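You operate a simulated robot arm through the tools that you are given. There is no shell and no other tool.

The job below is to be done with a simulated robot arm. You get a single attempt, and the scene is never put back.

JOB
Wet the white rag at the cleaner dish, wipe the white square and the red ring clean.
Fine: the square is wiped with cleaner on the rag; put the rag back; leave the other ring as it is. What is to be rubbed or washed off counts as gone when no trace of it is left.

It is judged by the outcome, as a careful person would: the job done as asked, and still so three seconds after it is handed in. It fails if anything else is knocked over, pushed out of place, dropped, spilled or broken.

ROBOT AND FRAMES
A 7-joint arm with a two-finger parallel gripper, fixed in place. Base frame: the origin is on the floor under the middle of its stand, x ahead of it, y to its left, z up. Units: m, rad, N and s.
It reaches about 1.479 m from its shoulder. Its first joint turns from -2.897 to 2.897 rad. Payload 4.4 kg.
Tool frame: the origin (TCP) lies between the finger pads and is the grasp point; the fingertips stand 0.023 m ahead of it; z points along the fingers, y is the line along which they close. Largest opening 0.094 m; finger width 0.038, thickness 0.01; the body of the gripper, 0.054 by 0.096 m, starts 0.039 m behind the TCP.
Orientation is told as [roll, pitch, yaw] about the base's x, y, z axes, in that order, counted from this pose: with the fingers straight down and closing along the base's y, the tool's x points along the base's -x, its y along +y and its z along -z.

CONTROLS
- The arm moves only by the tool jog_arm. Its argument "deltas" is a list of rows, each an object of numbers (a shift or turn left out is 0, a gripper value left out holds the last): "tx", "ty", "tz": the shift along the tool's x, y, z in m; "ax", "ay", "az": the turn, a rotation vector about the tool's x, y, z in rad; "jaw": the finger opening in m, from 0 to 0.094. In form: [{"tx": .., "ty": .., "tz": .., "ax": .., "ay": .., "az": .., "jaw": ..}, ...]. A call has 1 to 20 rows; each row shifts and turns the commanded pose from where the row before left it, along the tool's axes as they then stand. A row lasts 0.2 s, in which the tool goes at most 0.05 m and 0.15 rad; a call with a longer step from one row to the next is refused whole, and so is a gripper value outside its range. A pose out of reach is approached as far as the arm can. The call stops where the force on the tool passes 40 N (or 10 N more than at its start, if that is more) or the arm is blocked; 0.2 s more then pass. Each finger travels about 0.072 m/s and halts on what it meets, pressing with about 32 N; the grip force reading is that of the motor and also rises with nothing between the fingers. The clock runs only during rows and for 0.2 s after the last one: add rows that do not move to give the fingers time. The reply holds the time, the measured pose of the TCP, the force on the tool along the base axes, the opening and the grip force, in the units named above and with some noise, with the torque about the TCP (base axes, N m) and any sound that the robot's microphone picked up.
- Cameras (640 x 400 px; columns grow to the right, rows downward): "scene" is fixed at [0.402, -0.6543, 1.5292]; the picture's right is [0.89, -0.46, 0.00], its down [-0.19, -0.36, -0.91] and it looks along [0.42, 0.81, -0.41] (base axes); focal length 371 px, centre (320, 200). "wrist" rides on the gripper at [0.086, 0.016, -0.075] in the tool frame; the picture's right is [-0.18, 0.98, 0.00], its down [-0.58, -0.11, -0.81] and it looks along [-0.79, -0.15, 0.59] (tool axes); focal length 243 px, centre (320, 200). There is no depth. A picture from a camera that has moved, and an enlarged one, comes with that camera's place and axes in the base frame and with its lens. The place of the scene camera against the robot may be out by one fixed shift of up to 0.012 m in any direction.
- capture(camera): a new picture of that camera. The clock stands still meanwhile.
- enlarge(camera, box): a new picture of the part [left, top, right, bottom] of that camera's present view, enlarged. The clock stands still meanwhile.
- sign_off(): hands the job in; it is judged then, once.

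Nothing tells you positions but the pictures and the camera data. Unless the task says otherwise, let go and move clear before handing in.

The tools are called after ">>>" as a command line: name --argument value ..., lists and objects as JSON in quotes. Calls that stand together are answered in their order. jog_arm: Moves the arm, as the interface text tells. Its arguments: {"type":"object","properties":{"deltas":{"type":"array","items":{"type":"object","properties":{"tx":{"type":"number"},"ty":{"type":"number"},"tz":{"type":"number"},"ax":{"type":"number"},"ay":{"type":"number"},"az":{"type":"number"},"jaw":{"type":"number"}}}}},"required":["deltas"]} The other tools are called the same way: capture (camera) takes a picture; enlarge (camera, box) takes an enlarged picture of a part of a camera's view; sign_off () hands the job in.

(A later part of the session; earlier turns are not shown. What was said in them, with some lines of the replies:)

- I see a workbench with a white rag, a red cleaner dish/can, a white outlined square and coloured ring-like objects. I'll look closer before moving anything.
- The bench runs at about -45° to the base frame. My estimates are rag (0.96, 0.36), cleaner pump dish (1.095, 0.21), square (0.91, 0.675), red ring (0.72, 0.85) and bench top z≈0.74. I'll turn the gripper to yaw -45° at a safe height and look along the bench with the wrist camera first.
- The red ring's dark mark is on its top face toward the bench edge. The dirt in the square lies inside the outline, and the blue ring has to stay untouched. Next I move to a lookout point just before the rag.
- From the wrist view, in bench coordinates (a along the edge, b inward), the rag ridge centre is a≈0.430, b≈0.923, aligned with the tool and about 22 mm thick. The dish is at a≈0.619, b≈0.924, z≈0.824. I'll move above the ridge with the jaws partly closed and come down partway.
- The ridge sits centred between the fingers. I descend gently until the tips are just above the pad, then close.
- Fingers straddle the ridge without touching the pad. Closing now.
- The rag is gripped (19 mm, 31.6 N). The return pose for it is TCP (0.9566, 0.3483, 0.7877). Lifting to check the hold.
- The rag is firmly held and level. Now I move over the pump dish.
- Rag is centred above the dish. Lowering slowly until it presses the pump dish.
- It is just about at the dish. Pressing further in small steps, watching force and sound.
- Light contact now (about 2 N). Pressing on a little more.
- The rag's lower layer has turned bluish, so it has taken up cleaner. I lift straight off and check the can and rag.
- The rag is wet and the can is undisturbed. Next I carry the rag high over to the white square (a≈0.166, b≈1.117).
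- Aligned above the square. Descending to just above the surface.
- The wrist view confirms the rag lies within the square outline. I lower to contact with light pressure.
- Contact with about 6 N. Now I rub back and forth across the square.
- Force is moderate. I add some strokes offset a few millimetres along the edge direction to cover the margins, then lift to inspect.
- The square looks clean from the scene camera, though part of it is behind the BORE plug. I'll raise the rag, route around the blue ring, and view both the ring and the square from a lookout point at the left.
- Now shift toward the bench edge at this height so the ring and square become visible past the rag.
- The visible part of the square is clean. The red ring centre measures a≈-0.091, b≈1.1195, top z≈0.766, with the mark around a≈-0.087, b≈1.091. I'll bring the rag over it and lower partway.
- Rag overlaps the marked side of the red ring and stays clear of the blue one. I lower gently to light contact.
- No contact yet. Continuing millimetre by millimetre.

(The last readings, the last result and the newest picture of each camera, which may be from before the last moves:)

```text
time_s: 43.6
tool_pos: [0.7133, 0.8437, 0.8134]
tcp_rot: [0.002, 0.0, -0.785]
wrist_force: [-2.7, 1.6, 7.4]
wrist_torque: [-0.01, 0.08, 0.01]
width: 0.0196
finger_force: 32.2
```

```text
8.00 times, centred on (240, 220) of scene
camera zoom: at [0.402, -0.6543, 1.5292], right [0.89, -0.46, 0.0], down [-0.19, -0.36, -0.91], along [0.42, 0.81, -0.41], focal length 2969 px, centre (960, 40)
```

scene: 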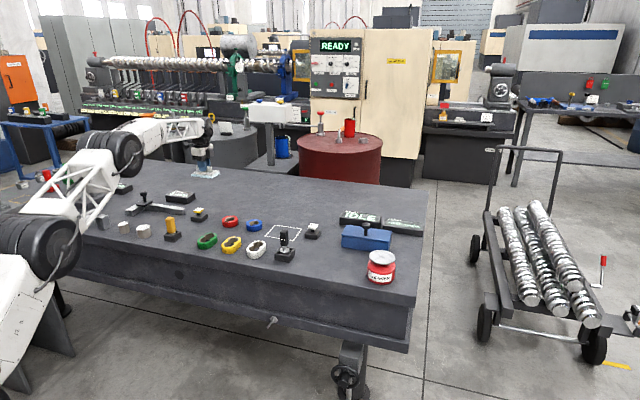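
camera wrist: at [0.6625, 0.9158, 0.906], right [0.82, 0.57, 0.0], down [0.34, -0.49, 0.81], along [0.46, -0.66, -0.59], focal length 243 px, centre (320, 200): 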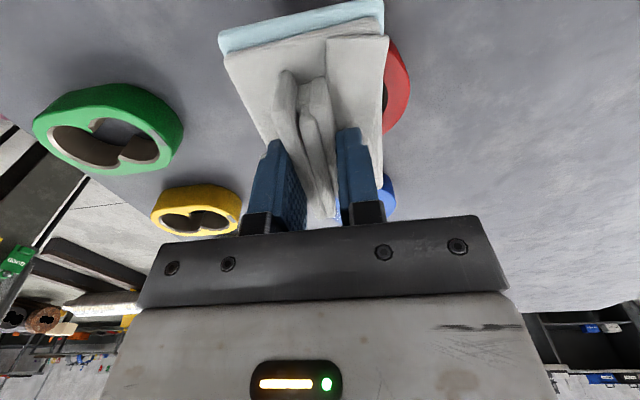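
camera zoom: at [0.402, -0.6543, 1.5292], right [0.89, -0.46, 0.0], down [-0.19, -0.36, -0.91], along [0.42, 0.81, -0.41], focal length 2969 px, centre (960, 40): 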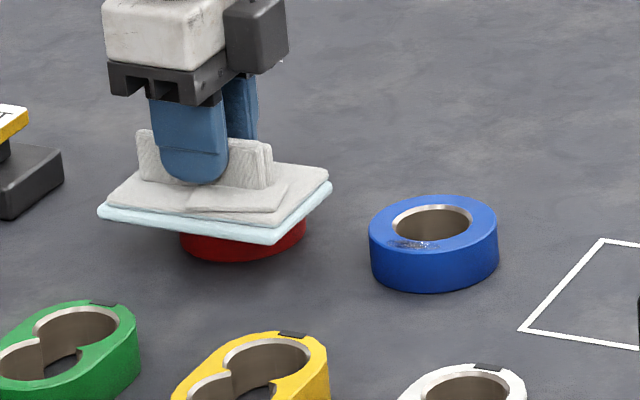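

Contact at about 8 N. I try one small stroke cycle and check whether the ring stays put.

>>> jog_arm --deltas '[{"tx": 0.005}, {"tx": 0.005}, {"tx": -0.005}, {"tx": -0.005}, {"tx": -0.005}, {"tx": -0.005}, {"tx": 0.005}, {"tx": 0.005}, {}]'

>>> enlarge --camera "scene" --box '[205, 195, 275, 245]'

```text
time_s: 45.6
tool_pos: [0.7139, 0.8435, 0.8141]
tcp_rot: [0.002, 0.0, -0.784]
wrist_force: [4.6, -5.7, 15.0]
wrist_torque: [-0.23, -0.22, -0.03]
width: 0.0197
finger_force: 31.6
```

```text
8.00 times, centred on (240, 220) of scene
camera zoom: at [0.402, -0.6543, 1.5292], right [0.89, -0.46, 0.0], down [-0.19, -0.36, -0.91], along [0.42, 0.81, -0.41], focal length 2969 px, centre (960, 40)
```

zoom: 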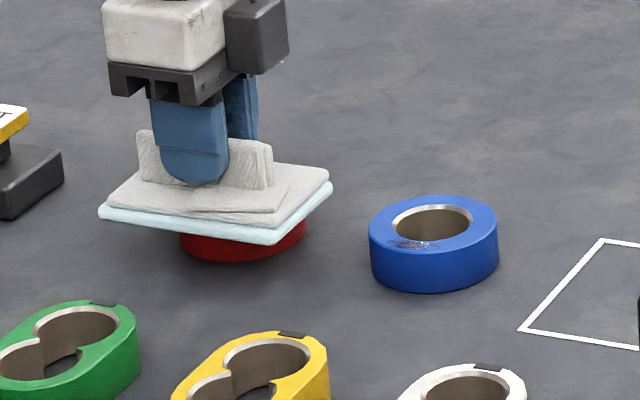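

The ring has not shifted. More strokes along and across, then lift to inspect.

>>> jog_arm --deltas '[{"tz": -0.0005, "tx": 0.006}, {"tx": 0.006}, {"tx": -0.006}, {"tx": -0.006}, {"tx": -0.006}, {"tx": -0.006}, {"tx": 0.006}, {"tx": 0.006}, {"ty": 0.005}, {"ty": 0.005}, {"ty": -0.006}, {"ty": -0.006}, {"ty": -0.006}, {"ty": 0.005}, {"ty": 0.005}, {"ty": -0.003}, {}]'

>>> enlarge --camera "scene" --box '[205, 195, 275, 245]'

```text
time_s: 49.2
tool_pos: [0.7117, 0.8431, 0.813]
tcp_rot: [-0.001, 0.001, -0.783]
wrist_force: [0.6, 2.7, 5.2]
wrist_torque: [0.09, -0.03, 0.01]
width: 0.0196
finger_force: 32.2
```

```text
8.00 times, centred on (240, 220) of scene
camera zoom: at [0.402, -0.6543, 1.5292], right [0.89, -0.46, 0.0], down [-0.19, -0.36, -0.91], along [0.42, 0.81, -0.41], focal length 2969 px, centre (960, 40)
```

zoom: 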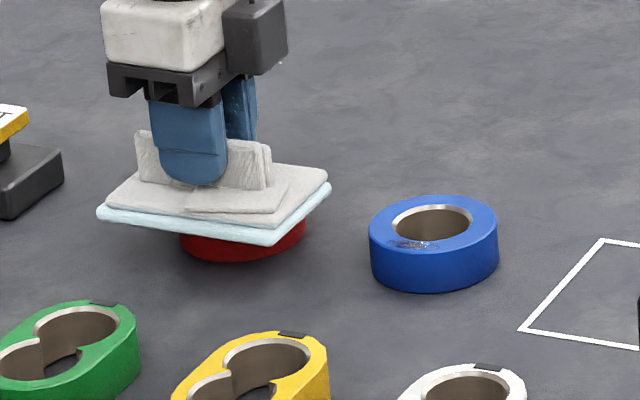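

Ring still in place. Lifting straight up to inspect the ring.

>>> jog_arm --deltas '[{"tz": -0.005}, {"tz": -0.03}, {"tz": -0.04}, {"tz": -0.04}, {"tz": -0.04}, {}, {}]'

>>> enlarge --camera "scene" --box '[215, 208, 275, 238]'

>>> enlarge --camera "scene" --box '[190, 160, 330, 260]'

```text
time_s: 50.8
tool_pos: [0.7109, 0.8485, 0.9654]
tcp_rot: [-0.001, -0.001, -0.784]
wrist_force: [0.1, -0.6, -1.1]
wrist_torque: [0.02, -0.01, 0.03]
width: 0.0192
finger_force: 31.9
```

```text
10.67 times, centred on (245, 223) of scene
camera zoom: at [0.402, -0.6543, 1.5292], right [0.89, -0.46, 0.0], down [-0.19, -0.36, -0.91], along [0.42, 0.81, -0.41], focal length 3958 px, centre (1120, -45)
```

zoom: 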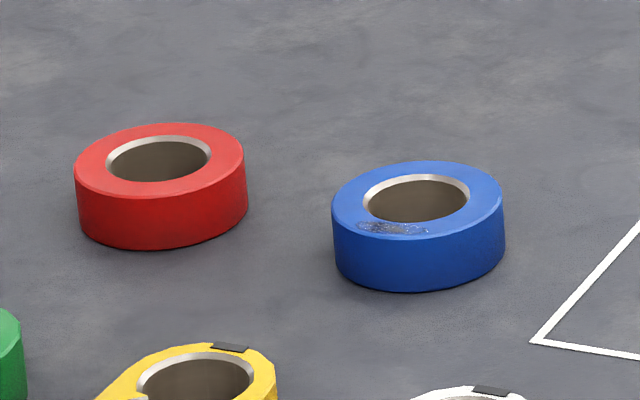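

```text
4.00 times, centred on (260, 210) of scene
camera zoom: at [0.402, -0.6543, 1.5292], right [0.89, -0.46, 0.0], down [-0.19, -0.36, -0.91], along [0.42, 0.81, -0.41], focal length 1484 px, centre (560, 160)
```

zoom: 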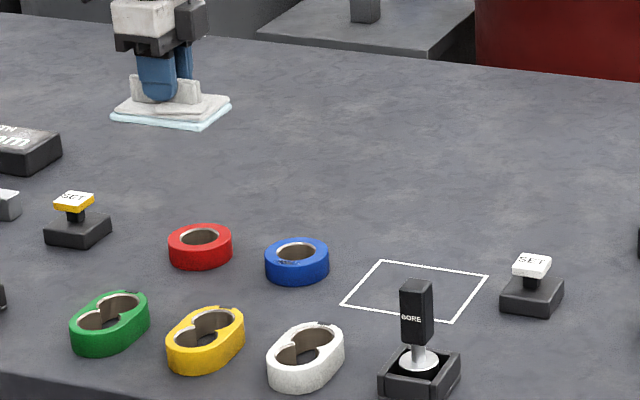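

The red ring looks clean and hasn't moved. I'll verify both the ring and the square from a wrist lookout before putting the rag back.

>>> jog_arm --deltas '[{"tz": -0.035}, {"ty": -0.0382}, {"ty": -0.0382}, {"ty": -0.0382}, {"ty": -0.0382}, {"tx": 0.0265}, {"tx": 0.0265}, {}, {}]'

>>> capture --camera "wrist"

>>> enlarge --camera "wrist" --box '[390, 130, 490, 220]'

>>> enlarge --camera "wrist" --box '[420, 0, 530, 90]'

```text
time_s: 52.8
tool_pos: [0.5637, 0.7715, 1.0018]
tcp_rot: [0.001, -0.001, -0.784]
wrist_force: [-0.3, 0.3, -0.9]
wrist_torque: [0.01, -0.02, 0.0]
width: 0.0194
finger_force: 32.2
```

```text
taken
camera wrist: at [0.5143, 0.8432, 1.0773], right [0.82, 0.57, 0.0], down [0.34, -0.49, 0.81], along [0.46, -0.66, -0.59], focal length 243 px, centre (320, 200)
```

wrist: 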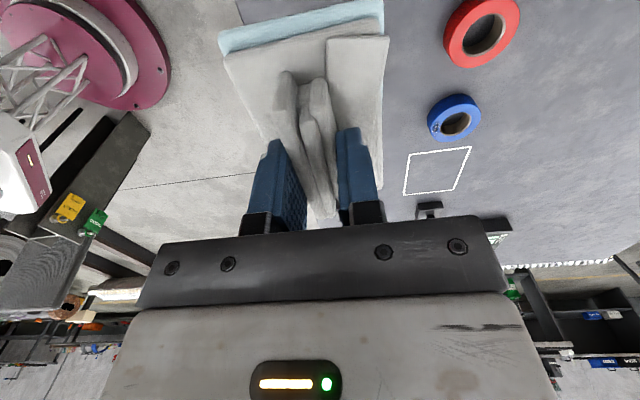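

```text
4.44 times, centred on (440, 175) of wrist
camera zoom: at [0.5143, 0.8432, 1.0773], right [0.82, 0.57, 0.0], down [0.34, -0.49, 0.81], along [0.46, -0.66, -0.59], focal length 1078 px, centre (-213, 311)
```

zoom: 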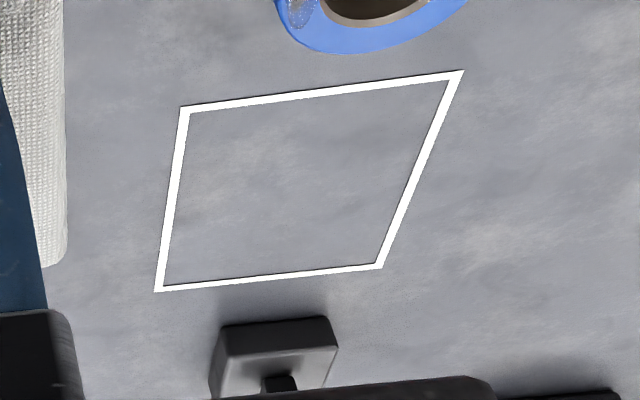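

```text
4.44 times, centred on (475, 45) of wrist
camera zoom: at [0.5143, 0.8432, 1.0773], right [0.82, 0.57, 0.0], down [0.34, -0.49, 0.81], along [0.46, -0.66, -0.59], focal length 1078 px, centre (-369, 889)
```

zoom: 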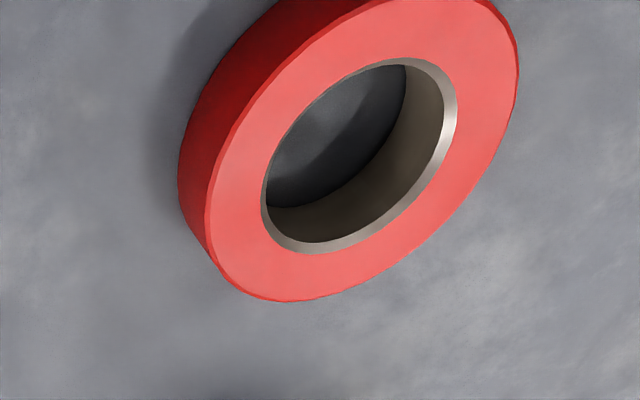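

Both the square and the red ring show no trace, the outline is intact, and the blue ring is unchanged. Now I carry the rag back to its original spot.

>>> jog_arm --deltas '[{"tx": -0.0481, "ty": -0.0018}, {"tx": -0.0481, "ty": -0.0018}, {"tx": -0.0481, "ty": -0.0018}, {"tx": -0.0481, "ty": -0.0018}, {"tx": -0.0481, "ty": -0.0018}, {"tx": -0.0481, "ty": -0.0018}, {"tx": -0.0481, "ty": -0.0018}, {"tx": -0.0481, "ty": -0.0018}, {"tx": -0.0481, "ty": -0.0018}, {"tx": -0.0481, "ty": -0.0018}, {"tx": -0.0481, "ty": -0.0018}, {"tx": -0.0481, "ty": -0.0018}, {}, {}, {}]'

>>> capture --camera "scene"

```text
time_s: 56.0
tool_pos: [0.9606, 0.3505, 1.002]
tcp_rot: [-0.001, 0.0, -0.782]
wrist_force: [-0.7, 0.1, -0.7]
wrist_torque: [0.01, 0.02, -0.02]
width: 0.0194
finger_force: 31.8
```

```text
taken
```

scene: 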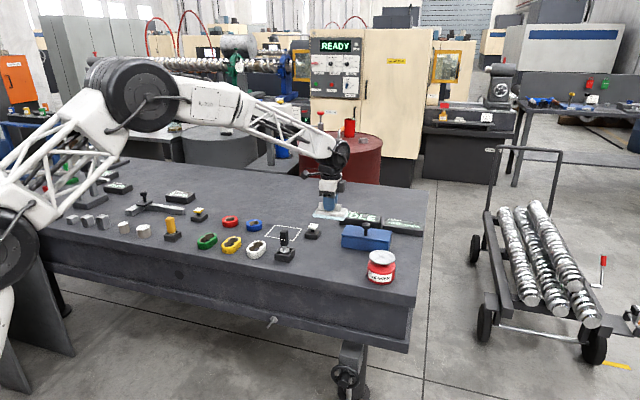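

Almost over the original spot. Small correction, then descend to just above the bench.

>>> jog_arm --deltas '[{"tx": 0.001, "ty": -0.003}, {"tz": 0.04}, {"tz": 0.04}, {"tz": 0.04}, {"tz": 0.04}, {"tz": 0.04}, {}, {}]'

>>> enlarge --camera "scene" --box '[300, 230, 360, 285]'

```text
time_s: 57.8
tool_pos: [0.9592, 0.3466, 0.8012]
tcp_rot: [0.0, -0.003, -0.783]
wrist_force: [-0.3, -0.8, -0.7]
wrist_torque: [0.0, -0.01, -0.01]
width: 0.0194
finger_force: 31.8
```

```text
7.27 times, centred on (330, 258) of scene
camera zoom: at [0.402, -0.6543, 1.5292], right [0.89, -0.46, 0.0], down [-0.19, -0.36, -0.91], along [0.42, 0.81, -0.41], focal length 2699 px, centre (247, -218)
```

zoom: 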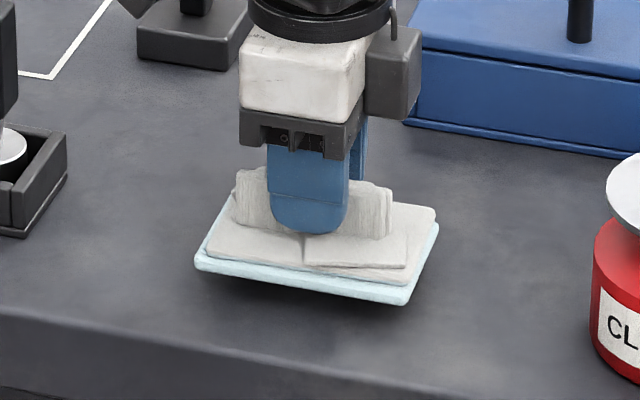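

The rag is about 3.5 mm further along the edge than originally. I correct that and lower until it touches the bench.

>>> jog_arm --deltas '[{"tx": 0.0035}, {"tz": 0.005}, {"tz": 0.004}, {"tz": 0.003}, {"tz": 0.001}, {}]'

>>> enlarge --camera "scene" --box '[300, 230, 360, 285]'

```text
time_s: 59.2
tool_pos: [0.9552, 0.3513, 0.7906]
tcp_rot: [-0.002, 0.0, -0.784]
wrist_force: [-0.2, 0.0, -1.4]
wrist_torque: [-0.01, 0.02, 0.02]
width: 0.0194
finger_force: 32.0
```

```text
7.27 times, centred on (330, 258) of scene
camera zoom: at [0.402, -0.6543, 1.5292], right [0.89, -0.46, 0.0], down [-0.19, -0.36, -0.91], along [0.42, 0.81, -0.41], focal length 2699 px, centre (247, -218)
```

zoom: 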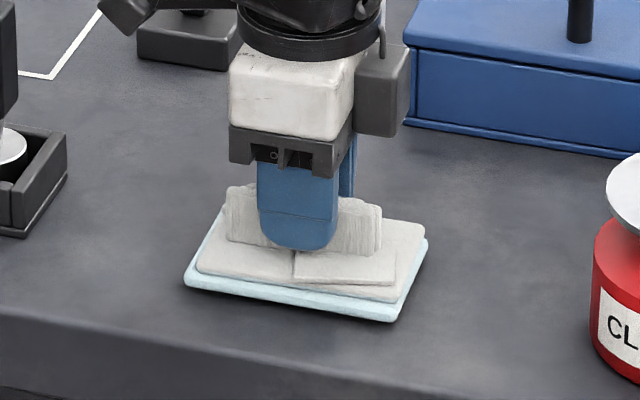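

Within a few millimetres. A 2.5 mm correction and the last bit down.

>>> jog_arm --deltas '[{"tx": -0.0025}, {"tz": 0.001}, {"tz": 0.001}, {}, {}]'

>>> enlarge --camera "scene" --box '[300, 230, 360, 285]'

```text
time_s: 60.4
tool_pos: [0.9564, 0.3477, 0.7859]
tcp_rot: [0.0, 0.001, -0.786]
wrist_force: [-0.4, 0.2, -0.2]
wrist_torque: [0.0, 0.03, -0.01]
width: 0.0196
finger_force: 32.0
```

```text
7.27 times, centred on (330, 258) of scene
camera zoom: at [0.402, -0.6543, 1.5292], right [0.89, -0.46, 0.0], down [-0.19, -0.36, -0.91], along [0.42, 0.81, -0.41], focal length 2699 px, centre (247, -218)
```

zoom: 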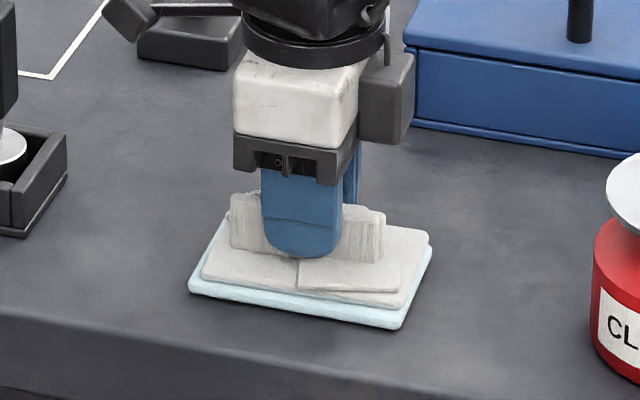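

The rag matches its original pixel position and is resting on the bench. Releasing and lifting clear.

>>> jog_arm --deltas '[{"jaw": 0.03}, {"jaw": 0.045}, {"jaw": 0.056}, {}, {}, {"tz": -0.01}, {"tz": -0.03}, {"tz": -0.04}, {"tz": -0.05}, {"tz": -0.05}, {"tz": -0.05}, {}, {}]'

>>> enlarge --camera "scene" --box '[300, 230, 360, 285]'

>>> capture --camera "scene"

>>> capture --camera "wrist"

```text
time_s: 63.2
tool_pos: [0.957, 0.3486, 1.0233]
tcp_rot: [0.0, 0.0, -0.784]
wrist_force: [-0.3, 0.5, 0.0]
wrist_torque: [0.0, -0.01, 0.01]
width: 0.0559
finger_force: 0.2
```

```text
7.27 times, centred on (330, 258) of scene
camera zoom: at [0.402, -0.6543, 1.5292], right [0.89, -0.46, 0.0], down [-0.19, -0.36, -0.91], along [0.42, 0.81, -0.41], focal length 2699 px, centre (247, -218)
```

zoom: 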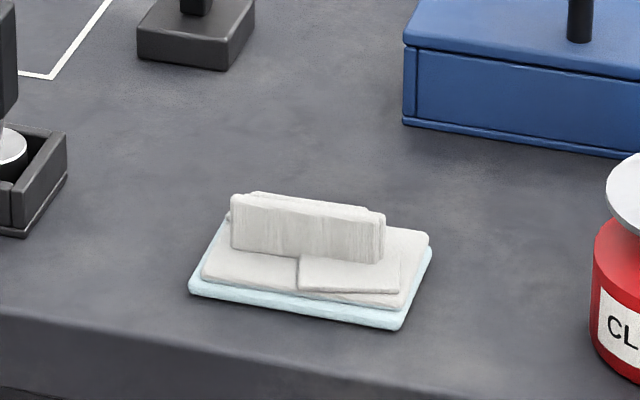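

```text
taken
```

scene: 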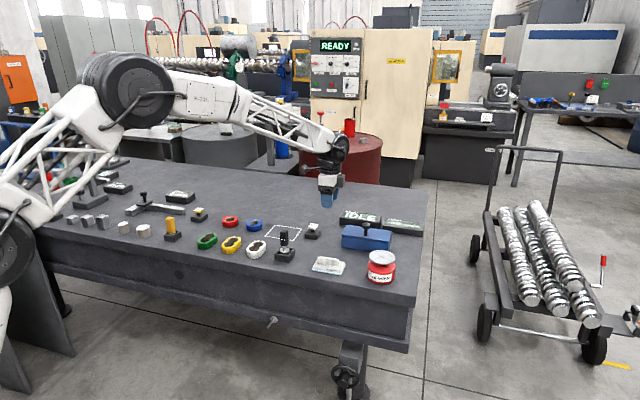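

```text
taken
camera wrist: at [0.9078, 0.4206, 1.0985], right [0.82, 0.57, 0.0], down [0.34, -0.49, 0.81], along [0.46, -0.66, -0.59], focal length 243 px, centre (320, 200)
```

wrist: 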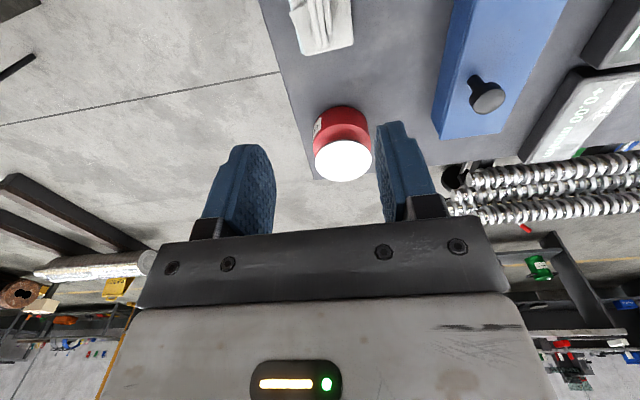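

The rag is back in its place. One last comparison of the bench with the starting pictures before handing in.

>>> enlarge --camera "scene" --box '[180, 190, 440, 300]'

>>> enlarge --camera "scene" --box '[180, 200, 310, 270]'

>>> enlarge --camera "scene" --box '[20, 140, 220, 260]'

```text
2.46 times, centred on (310, 245) of scene
camera zoom: at [0.402, -0.6543, 1.5292], right [0.89, -0.46, 0.0], down [-0.19, -0.36, -0.91], along [0.42, 0.81, -0.41], focal length 914 px, centre (345, 89)
```

zoom: 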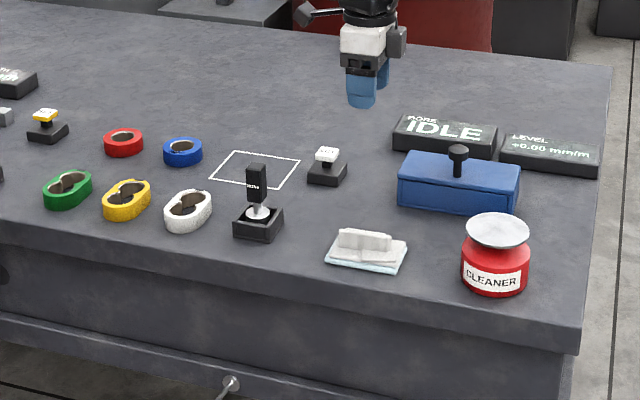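

```text
4.92 times, centred on (245, 235) of scene
camera zoom: at [0.402, -0.6543, 1.5292], right [0.89, -0.46, 0.0], down [-0.19, -0.36, -0.91], along [0.42, 0.81, -0.41], focal length 1827 px, centre (689, 28)
```

zoom: 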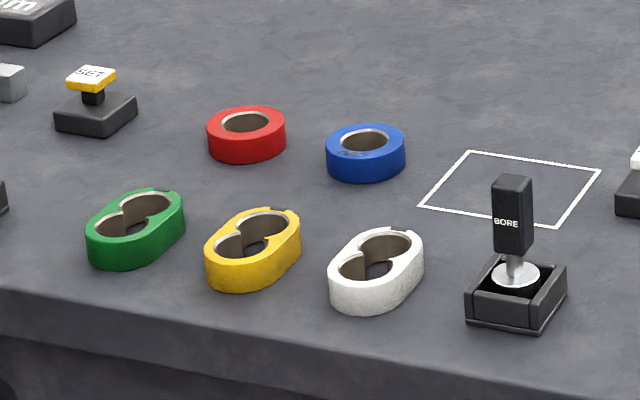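

```text
3.20 times, centred on (120, 200) of scene
camera zoom: at [0.402, -0.6543, 1.5292], right [0.89, -0.46, 0.0], down [-0.19, -0.36, -0.91], along [0.42, 0.81, -0.41], focal length 1188 px, centre (960, 200)
```

zoom: 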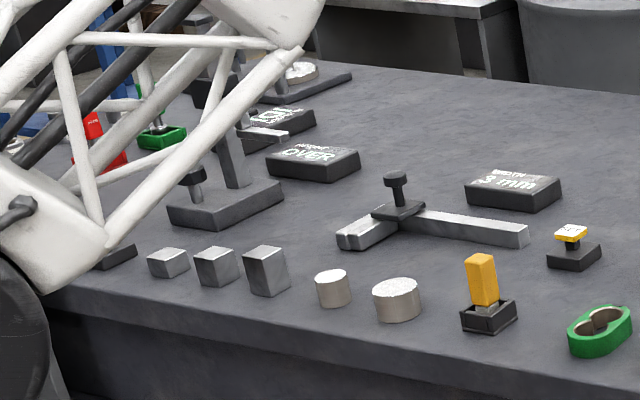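

The square and red ring are clean, and the blue ring still has its mark. The rag is back in place, everything else matches the starting pictures, and the gripper is empty and clear. Handing in.

>>> sign_off

```text
The job is handed in.
```

The job is handed in: the white square and the red ring are both wiped clean. Close-up wrist and scene pictures showed no trace left on either one.

- **Wetting:** I pressed the rag onto the cleaner dish until its lower layer turned bluish, then wiped the square first and the ring second without re-wetting.
- **Ring:** the red ring stayed where it was during the rubbing. The blue ring was not touched and still has its mark.
- **Rag:** it is back in its original spot, matching the earlier picture to within a pixel or two, and still damp with cleaner.
- **Everything else:** the objects in view match the starting pictures. The arm hid a few items at the far left end of the bench in the last picture, and I never moved near those. The gripper is empty and clear of the bench.
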